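You operate a simulated robot arm through the tools that you are given. There is no shell and no other tool. Be economical: measure what you need, move in short steps, check, and stop when the job is done.

Carry out the task below with a simulated robot arm. There is one attempt and no reset: what you move stays moved.

## Task
Put the brush from the vise table on the top of the black cabinet.

Only the result counts: the job must be done as asked and must still hold three seconds after the hand-in. Knocking over, shifting, dropping, spilling or breaking anything else fails it.

## Robot
A 7-joint arm with a two-finger parallel gripper, fixed in place. Base frame: the origin is at the foot of the arm, x ahead of it, y to its left, z up. Units: mm, rad, N and s.
Its first joint turns from -1.152 to 1.152 rad. Payload 2.6 kg.
Tool frame: the origin (TCP) lies between the finger pads and is the grasp point; the fingertips stand 30 mm ahead of it; z points along the fingers, y is the line along which they close. Largest opening 94 mm; finger width 28, thickness 10; the body of the gripper, 50 by 96 mm, starts 55 mm behind the TCP.
Orientation is that of the tool frame in the base frame, as a unit quaternion [w, x, y, z]. With the fingers straight down and closing along the base's y, the tool's x points along the base's -x, its y along +y and its z along -z.

## Interface
- The arm moves only by the tool play_rows. Its argument "moves" is one flat list of numbers, 4 for each row, row after row: the shift along the tool's x, y, z in m, then the turn about the tool's z in rad. In form: [tx, ty, tz, twist, tx, ty, tz, twist, ...]. A call has 1 to 12 rows; each row is the pose to reach, as a shift and turn from the pose commanded when the call began, along the tool's axes at that moment. "grip" is the gripper command, from -1 (shut) to 1 (fully open), values between in proportion, set as the call begins (left out, the last holds). Each row takes 0.2 s and may step no farther than 50 mm and 0.15 rad from the row before; otherwise, or with a gripper value out of range, the whole call is refused. A pose out of reach is approached as far as the arm can. The call stops where the force on the tool passes 40 N (or 10 N more than at its start, if that is more) or the arm is blocked; 0.2 s more then pass. Each finger travels about 72 mm/s and halts on what it meets, pressing with about 35 N; the grip force reading is that of the motor and also rises with nothing between the fingers. The clock runs only during rows and for 0.2 s after the last one: add rows that repeat a pose to give the fingers time. The reply holds the time, the measured pose of the TCP, the force on the tool along the base axes, the opening and the grip force, in the units named above and with some noise.
- Cameras (640 x 400 px; columns grow to the right, rows downward): "scene" is fixed at [20.7, 427.3, 546]; the picture's right is [-0.79, -0.61, 0.00], its down [-0.41, 0.52, -0.75] and it looks along [0.46, -0.59, -0.66] (base axes); focal length 314 px, centre (320, 200). "wrist" rides on the gripper at [-37, 0, -58] in the tool frame; the picture's right is [0.00, -1.00, 0.00], its down [0.97, 0.00, -0.24] and it looks along [0.24, 0.00, 0.97] (tool axes); focal length 218 px, centre (320, 200). There is no depth. A picture from a camera that has moved, and an enlarged one, comes with that camera's place and axes in the base frame and with its lens. The place of the scene camera against the robot may be out by one fixed shift of up to 25 mm in any direction.
- capture(camera): a new picture of that camera. It takes no simulated time.
- inspect(camera, box): a new picture of the part [left, top, right, bottom] of that camera's present view, enlarged. It takes no simulated time.
- finish_job(): hands the job in; it is judged then, once.

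Go step by step. Nothing tells you positions but the pictures and the camera data: compare them with the known pose of the tool, close in by small moves and look again before you grip or let go. The budget is 90 turns and 46 pictures, counting those below and the enlarged ones. Unless the task says otherwise, let go and move clear before handing in, and close with one line.

The tools are called after "Call:" as name(argument=value, ...) on one line, values as JSON. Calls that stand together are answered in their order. play_rows: Moves the arm, as the interface text tells. Its arguments: {"type":"object","properties":{"moves":{"type":"array"},"grip":{"type":"number"}},"required":["moves"]} The other tools are called the same way: capture (camera) takes a picture; inspect (camera, box) takes an enlarged picture of a part of a camera's view; finish_job () hands the job in.

At the start:

```text
time: 0.0
tcp_pos: [435.9, 133.6, 301.5]
tool_rot: [0.0, 0.0, 1.0, 0.0]
ft_force: [-0.6, -0.5, -0.6]
grip_width: 94.1
grip_force: 0.1
```

scene: 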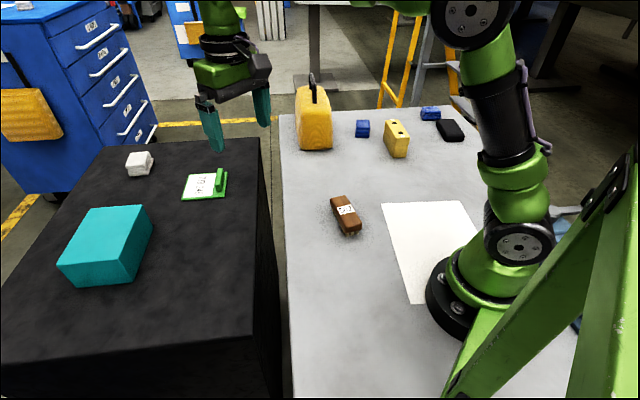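
wrist: 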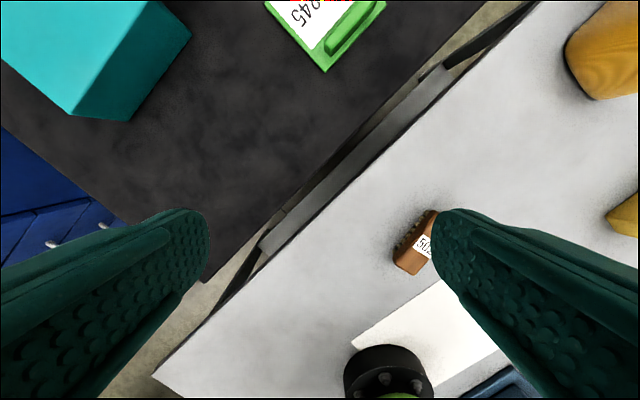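

The brown object with the label and bristles on the grey table looks like the brush, at about (312, -30). The black cabinet is the dark block on the left of the scene. I'll look closer before moving.

Call:
inspect(camera="scene", box=[300, 170, 396, 230])

Call:
inspect(camera="scene", box=[280, 60, 480, 185])

```text
6.67 times, centred on (348, 200) of scene
camera zoom: at [20.7, 427.3, 546.0], right [-0.79, -0.61, 0.0], down [-0.41, 0.52, -0.75], along [0.46, -0.59, -0.66], focal length 2095 px, centre (133, 200)
```

zoom: 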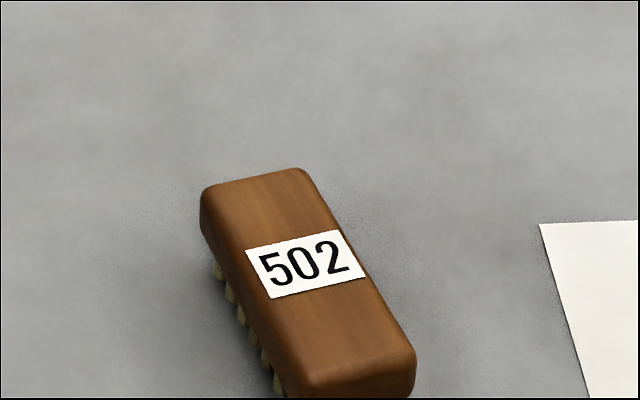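

```text
3.20 times, centred on (380, 122) of scene
camera zoom: at [20.7, 427.3, 546.0], right [-0.79, -0.61, 0.0], down [-0.41, 0.52, -0.75], along [0.46, -0.59, -0.66], focal length 1006 px, centre (128, 448)
```

zoom: 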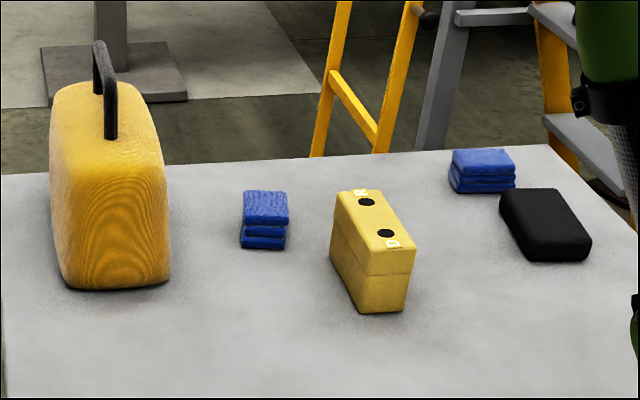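

The brush stands on its bristles, with its long axis about -34° from base x. I'm moving above it and turning to match.

Call:
play_rows(moves=[0.021, -0.027, 0.015, 0.098, 0.042, -0.054, 0.03, 0.196, 0.063, -0.081, 0.045, 0.294, 0.084, -0.108, 0.06, 0.392, 0.105, -0.135, 0.075, 0.49, 0.126, -0.162, 0.09, 0.59, 0.126, -0.162, 0.09, 0.59], grip=1)

Call:
capture(camera="wrist")

```text
time: 1.6
tcp_pos: [307.2, -30.4, 210.2]
tool_rot: [0.001, 0.292, 0.956, 0.0]
ft_force: [0.5, 0.1, 0.3]
grip_width: 94.2
grip_force: 0.0
```

```text
41 pictures are left
camera wrist: at [337.4, -50.8, 266.5], right [-0.56, -0.83, 0.0], down [-0.81, 0.54, 0.24], along [-0.2, 0.13, -0.97], focal length 218 px, centre (320, 200)
```

wrist: 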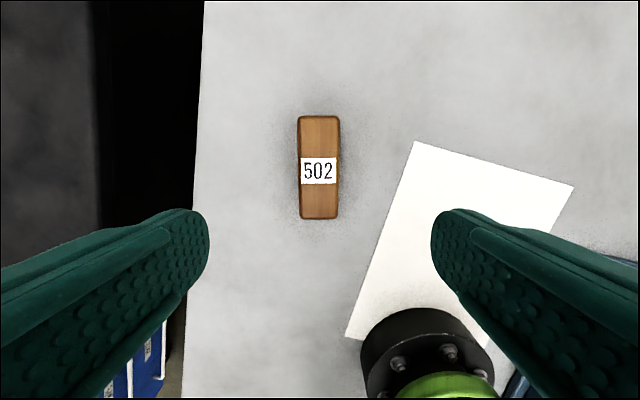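

The brush is well aligned and lies about 15 mm forward along tool -x. I'm correcting that and descending partway.

Call:
play_rows(moves=[-0.0155, 0.001, 0.03, 0, -0.0155, 0.001, 0.065, 0, -0.0155, 0.001, 0.1, 0, -0.0155, 0.001, 0.1, 0])

Call:
capture(camera="wrist")

Call:
inspect(camera="scene", box=[270, 110, 430, 250])

```text
time: 2.6
tcp_pos: [323.8, -37.6, 108.2]
tool_rot: [0.0, 0.29, 0.957, 0.0]
ft_force: [-0.1, 0.9, 0.1]
grip_width: 94.1
grip_force: 0.1
```

```text
40 pictures are left
camera wrist: at [353.4, -58.8, 165.2], right [-0.56, -0.83, 0.0], down [-0.81, 0.54, 0.24], along [-0.2, 0.13, -0.97], focal length 218 px, centre (320, 200)
```

wrist: 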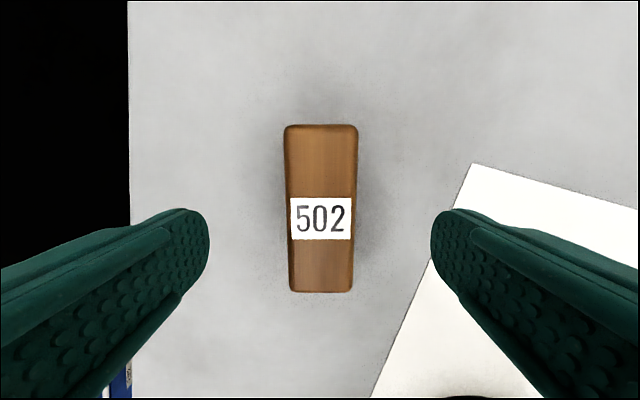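

```text
2.86 times, centred on (350, 180) of scene
camera zoom: at [20.7, 427.3, 546.0], right [-0.79, -0.61, 0.0], down [-0.41, 0.52, -0.75], along [0.46, -0.59, -0.66], focal length 898 px, centre (234, 257)
```

zoom: 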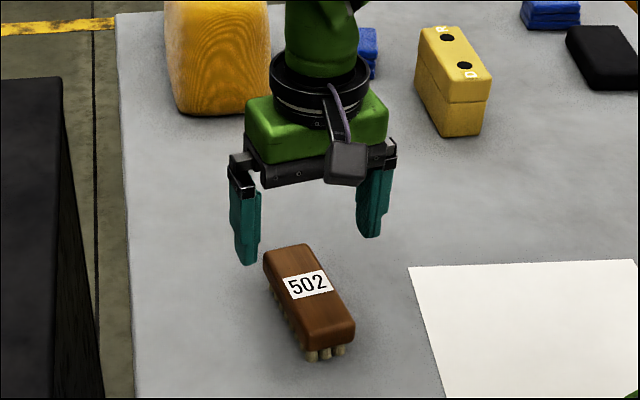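

The two views give a brush top at z≈36 and a centre about 5 mm along tool +x. I'm descending to z≈38 and then gripping.

Call:
play_rows(moves=[0.005, 0, 0.025, 0, 0.005, 0, 0.05, 0, 0.005, 0, 0.07, 0, 0.005, 0, 0.07, 0])

Call:
capture(camera="wrist")

```text
time: 3.6
tcp_pos: [319.0, -34.5, 40.5]
tool_rot: [0.0, 0.291, 0.957, 0.0]
ft_force: [1.0, 0.0, -0.5]
grip_width: 94.1
grip_force: 0.0
```

```text
38 pictures are left
camera wrist: at [349.7, -54.6, 98.3], right [-0.56, -0.83, 0.0], down [-0.81, 0.54, 0.24], along [-0.2, 0.13, -0.97], focal length 218 px, centre (320, 200)
```

wrist: 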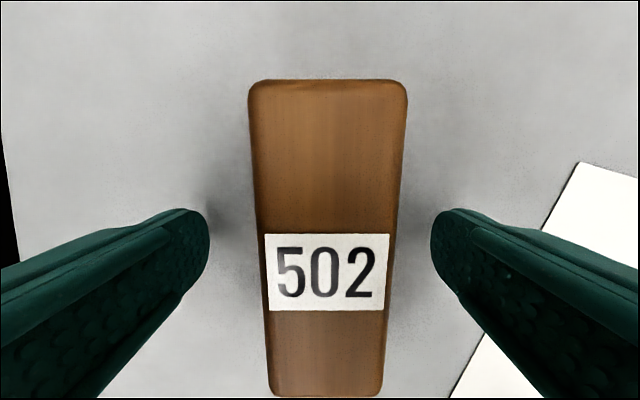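

The fingers straddle the brush evenly. I'm closing.

Call:
play_rows(moves=[0, -0.002, 0.003, 0, 0, -0.002, 0.003, 0])

Call:
play_rows(moves=[0, 0, 0, 0, 0, 0, 0, 0, 0, 0, 0, 0, 0, 0, 0, 0], grip=-1)

```text
time: 4.2
tcp_pos: [318.2, -34.7, 38.0]
tool_rot: [-0.001, 0.291, 0.957, 0.0]
ft_force: [0.2, -0.1, -0.5]
grip_width: 94.2
grip_force: 0.0
```

```text
time: 5.2
tcp_pos: [317.2, -35.4, 38.2]
tool_rot: [0.0, 0.29, 0.957, 0.0]
ft_force: [-0.1, -0.1, -0.1]
grip_width: 47.7
grip_force: 35.0
```

Gripped at 47.7 mm. I'm lifting straight up.

Call:
play_rows(moves=[0, 0, -0.03, 0, 0, 0, -0.07, 0, 0, 0, -0.115, 0, 0, 0, -0.16, 0, 0, 0, -0.2, 0, 0, 0, -0.2, 0])

Call:
capture(camera="wrist")

Call:
capture(camera="scene")

```text
time: 6.6
tcp_pos: [317.7, -29.9, 240.8]
tool_rot: [0.001, 0.291, 0.957, 0.0]
ft_force: [-0.4, 0.4, -0.9]
grip_width: 47.8
grip_force: 35.2
```

```text
37 pictures are left
camera wrist: at [348.1, -50.4, 297.6], right [-0.56, -0.83, 0.0], down [-0.81, 0.54, 0.24], along [-0.2, 0.13, -0.97], focal length 218 px, centre (320, 200)
```

wrist: 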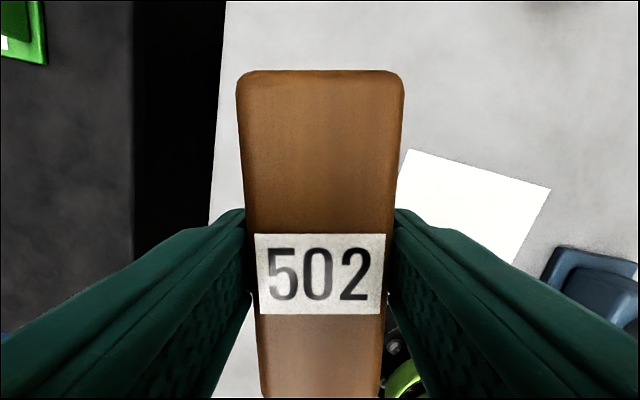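

```text
36 pictures are left
```

scene: 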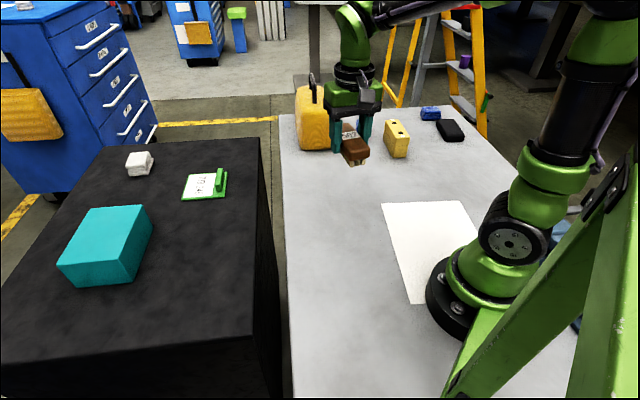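

The brush is held level. I'm carrying it at this height over to the free front area of the cabinet, near (440, 230).

Call:
play_rows(moves=[0.006, 0.041, 0, 0, 0.012, 0.081, 0, 0, 0.018, 0.122, 0, 0, 0.024, 0.162, 0, 0, 0.031, 0.203, 0, 0, 0.037, 0.243, 0, 0, 0.043, 0.284, 0, 0, 0.043, 0.284, 0, 0])

Call:
capture(camera="wrist")

Call:
capture(camera="scene")

```text
time: 8.4
tcp_pos: [439.0, 223.7, 236.0]
tool_rot: [0.0, 0.29, 0.957, 0.0]
ft_force: [-0.4, -0.4, -2.5]
grip_width: 47.8
grip_force: 34.6
```

```text
35 pictures are left
camera wrist: at [469.0, 202.3, 293.2], right [-0.56, -0.83, 0.0], down [-0.81, 0.54, 0.24], along [-0.2, 0.13, -0.97], focal length 218 px, centre (320, 200)
```

wrist: 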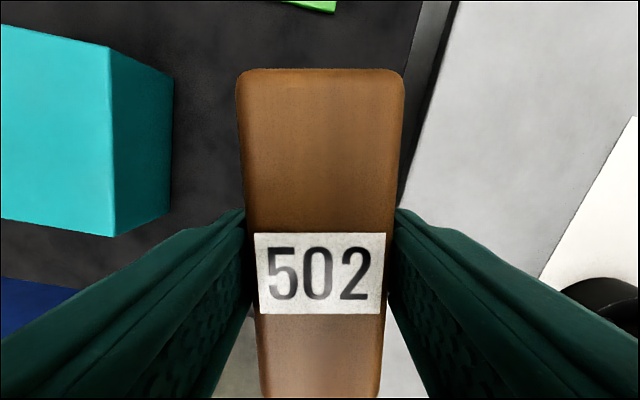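

```text
34 pictures are left
```

scene: 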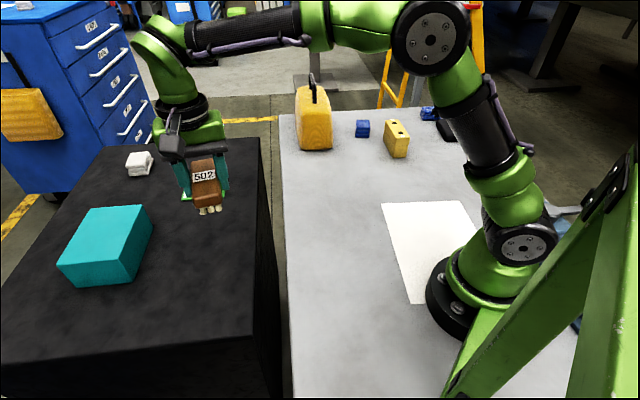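

The brush is over the cabinet, roughly 70 mm inside its edge and clear of the teal box and the green item. I estimate the cabinet top at z≈35–55. I'll shift 20 mm further in, lower partway and look.

Call:
play_rows(moves=[0, 0.02, 0.02, 0, 0, 0.02, 0.06, 0, 0, 0.02, 0.09, 0, 0, 0.02, 0.11, 0, 0, 0.02, 0.11, 0])

Call:
inspect(camera="scene", box=[120, 130, 280, 230])

Call:
capture(camera="wrist")

```text
time: 9.6
tcp_pos: [451.6, 241.9, 125.6]
tool_rot: [0.0, 0.291, 0.957, 0.0]
ft_force: [0.3, -0.1, -0.5]
grip_width: 48.0
grip_force: 34.8
```

```text
4.00 times, centred on (200, 180) of scene
camera zoom: at [20.7, 427.3, 546.0], right [-0.79, -0.61, 0.0], down [-0.41, 0.52, -0.75], along [0.46, -0.59, -0.66], focal length 1257 px, centre (800, 280)
```

zoom: 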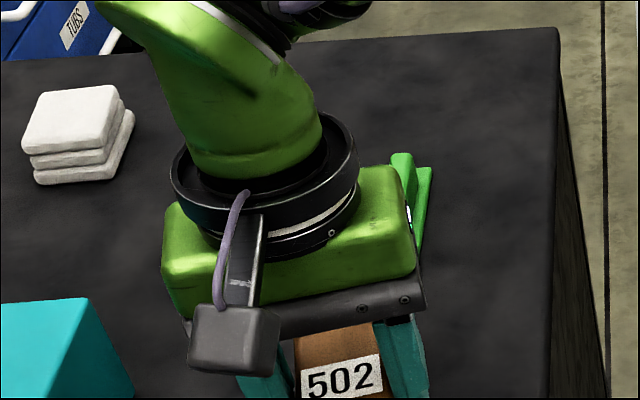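

```text
32 pictures are left
camera wrist: at [482.0, 221.9, 183.1], right [-0.56, -0.83, 0.0], down [-0.81, 0.54, 0.24], along [-0.2, 0.13, -0.97], focal length 218 px, centre (320, 200)
```

wrist: 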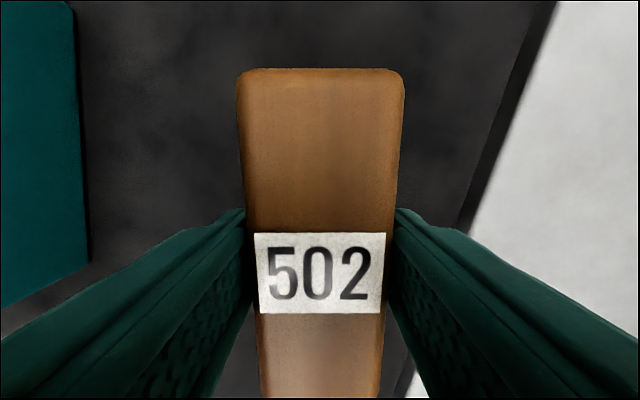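

Comparing wrist views suggests the cabinet top is higher, at z≈60–67, so the gap under the bristles is about 20–25 mm. I'm lowering slowly and watching the force.

Call:
play_rows(moves=[0, 0, 0.004, 0, 0, 0, 0.008, 0, 0, 0, 0.012, 0, 0, 0, 0.012, 0])

Call:
inspect(camera="scene", box=[160, 190, 256, 250])

```text
time: 10.6
tcp_pos: [450.9, 242.3, 115.2]
tool_rot: [0.0, 0.291, 0.957, 0.0]
ft_force: [-0.3, -0.8, -1.5]
grip_width: 47.6
grip_force: 35.2
```

```text
6.67 times, centred on (208, 220) of scene
camera zoom: at [20.7, 427.3, 546.0], right [-0.79, -0.61, 0.0], down [-0.41, 0.52, -0.75], along [0.46, -0.59, -0.66], focal length 2095 px, centre (1067, 67)
```

zoom: 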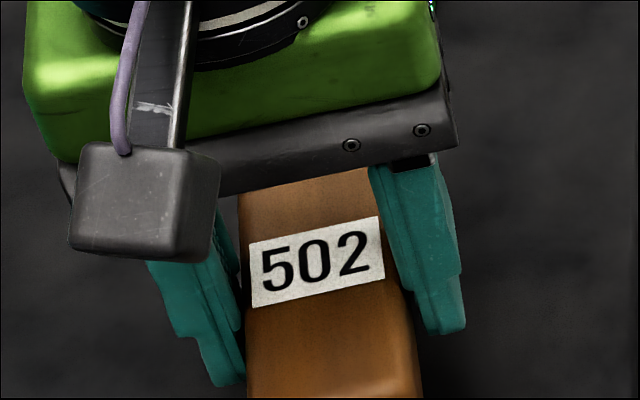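

No contact yet. I'm continuing down in small steps.

Call:
play_rows(moves=[0, 0, 0.003, 0, 0, 0, 0.006, 0, 0, 0, 0.009, 0, 0, 0, 0.009, 0])

Call:
inspect(camera="scene", box=[160, 210, 256, 270])

```text
time: 11.6
tcp_pos: [451.7, 242.2, 106.0]
tool_rot: [0.001, 0.291, 0.957, 0.0]
ft_force: [0.5, 0.4, -1.8]
grip_width: 47.8
grip_force: 35.2
```

```text
6.67 times, centred on (208, 240) of scene
camera zoom: at [20.7, 427.3, 546.0], right [-0.79, -0.61, 0.0], down [-0.41, 0.52, -0.75], along [0.46, -0.59, -0.66], focal length 2095 px, centre (1067, -67)
```

zoom: 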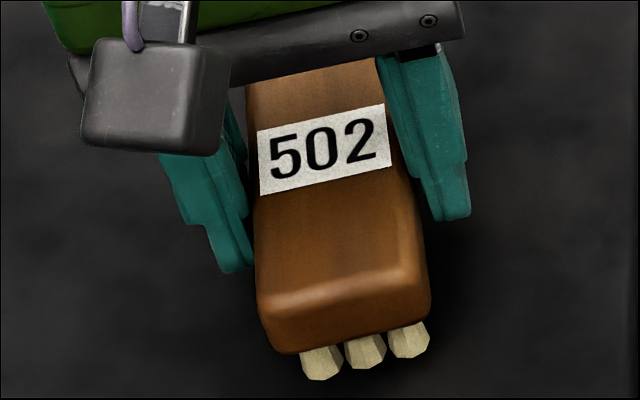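

The bristles aren't loaded yet, so I'm continuing down slowly.

Call:
play_rows(moves=[0, 0, 0.002, 0, 0, 0, 0.004, 0, 0, 0, 0.006, 0, 0, 0, 0.006, 0])

Call:
inspect(camera="scene", box=[160, 210, 256, 270])

```text
time: 12.6
tcp_pos: [451.4, 241.4, 101.6]
tool_rot: [0.0, 0.29, 0.957, 0.0]
ft_force: [-0.3, -0.1, -1.7]
grip_width: 47.7
grip_force: 34.4
```

```text
6.67 times, centred on (208, 240) of scene
camera zoom: at [20.7, 427.3, 546.0], right [-0.79, -0.61, 0.0], down [-0.41, 0.52, -0.75], along [0.46, -0.59, -0.66], focal length 2095 px, centre (1067, -67)
```

zoom: 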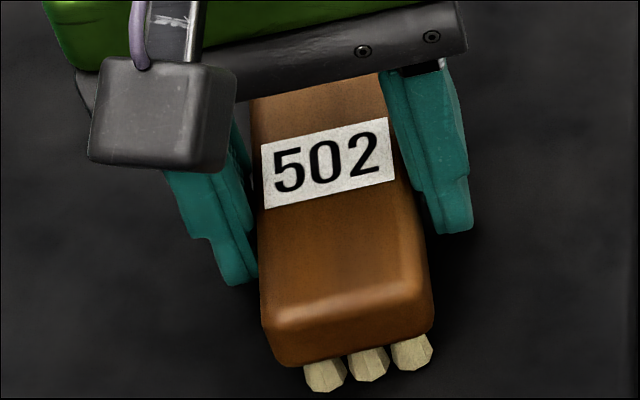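

Still free. I'm going further in fine steps.

Call:
play_rows(moves=[0, 0, 0.0015, 0, 0, 0, 0.003, 0, 0, 0, 0.0045, 0, 0, 0, 0.0045, 0])

Call:
play_rows(moves=[0, 0, 0.0015, 0, 0, 0, 0.003, 0, 0, 0, 0.003, 0])

```text
time: 13.6
tcp_pos: [451.6, 242.1, 97.3]
tool_rot: [0.002, 0.29, 0.957, 0.002]
ft_force: [-4.7, -0.4, 25.0]
grip_width: 47.8
grip_force: 34.7
```

```text
time: 14.4
tcp_pos: [452.2, 240.7, 95.1]
tool_rot: [0.002, 0.29, 0.957, 0.002]
ft_force: [-0.8, -0.8, 26.7]
grip_width: 47.8
grip_force: 34.7
```

The bristles touched at TCP z≈98, with about 26 N pressing up. I'm easing off the press slightly before release.

Call:
play_rows(moves=[0, 0, -0.0015, 0, 0, 0, -0.003, 0, 0, 0, -0.003, 0])

Call:
inspect(camera="scene", box=[160, 210, 256, 270])

```text
time: 15.2
tcp_pos: [451.2, 240.9, 94.7]
tool_rot: [-0.001, 0.29, 0.957, 0.0]
ft_force: [2.9, 0.9, 5.1]
grip_width: 48.1
grip_force: 35.2
```

```text
6.67 times, centred on (208, 240) of scene
camera zoom: at [20.7, 427.3, 546.0], right [-0.79, -0.61, 0.0], down [-0.41, 0.52, -0.75], along [0.46, -0.59, -0.66], focal length 2095 px, centre (1067, -67)
```

zoom: 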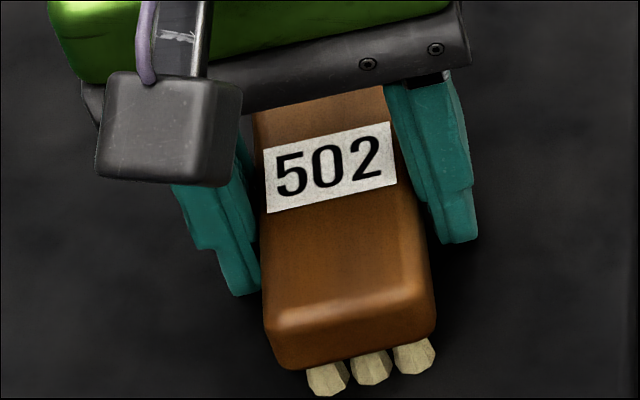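

The brush rests on the cabinet with about 5 N of load. I'm opening, then lifting straight up.

Call:
play_rows(moves=[0, 0, 0, 0, 0, 0, 0, 0, 0, 0, 0, 0, 0, 0, 0, 0], grip=1)

Call:
play_rows(moves=[0, 0, -0.02, 0, 0, 0, -0.05, 0, 0, 0, -0.09, 0, 0, 0, -0.13, 0, 0, 0, -0.17, 0, 0, 0, -0.17, 0])

Call:
capture(camera="scene")

Call:
capture(camera="wrist")

```text
time: 16.2
tcp_pos: [452.9, 241.3, 95.6]
tool_rot: [0.001, 0.291, 0.957, 0.0]
ft_force: [-0.1, 0.5, -0.4]
grip_width: 93.9
grip_force: 0.0
```

```text
time: 17.6
tcp_pos: [454.5, 243.4, 264.1]
tool_rot: [0.0, 0.291, 0.957, 0.0]
ft_force: [-0.2, 0.5, -0.2]
grip_width: 94.3
grip_force: 0.1
```

```text
27 pictures are left
```

scene: 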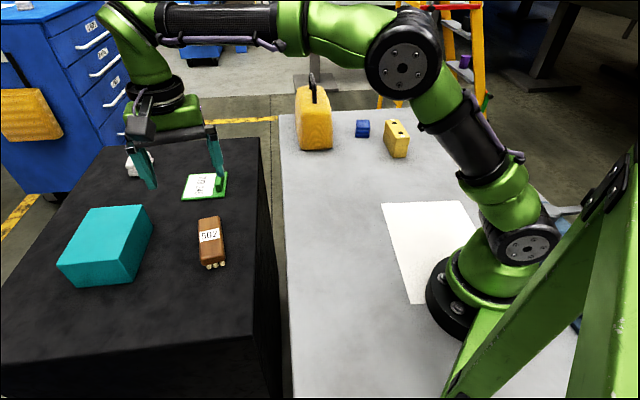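

```text
26 pictures are left
camera wrist: at [484.9, 222.8, 320.6], right [-0.56, -0.83, 0.0], down [-0.81, 0.54, 0.24], along [-0.2, 0.13, -0.97], focal length 218 px, centre (320, 200)
```

wrist: 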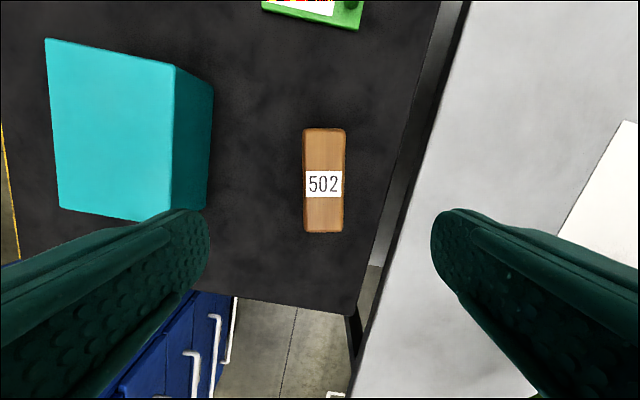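

The brush stands upright on the cabinet top, well inside its edges. Nothing else has moved and the gripper is clear, so I'm handing in.

Call:
finish_job()

```text
The job is handed in.
```

The brush is standing on top of the black cabinet, released, with the arm clear and nothing else disturbed in the last pictures.
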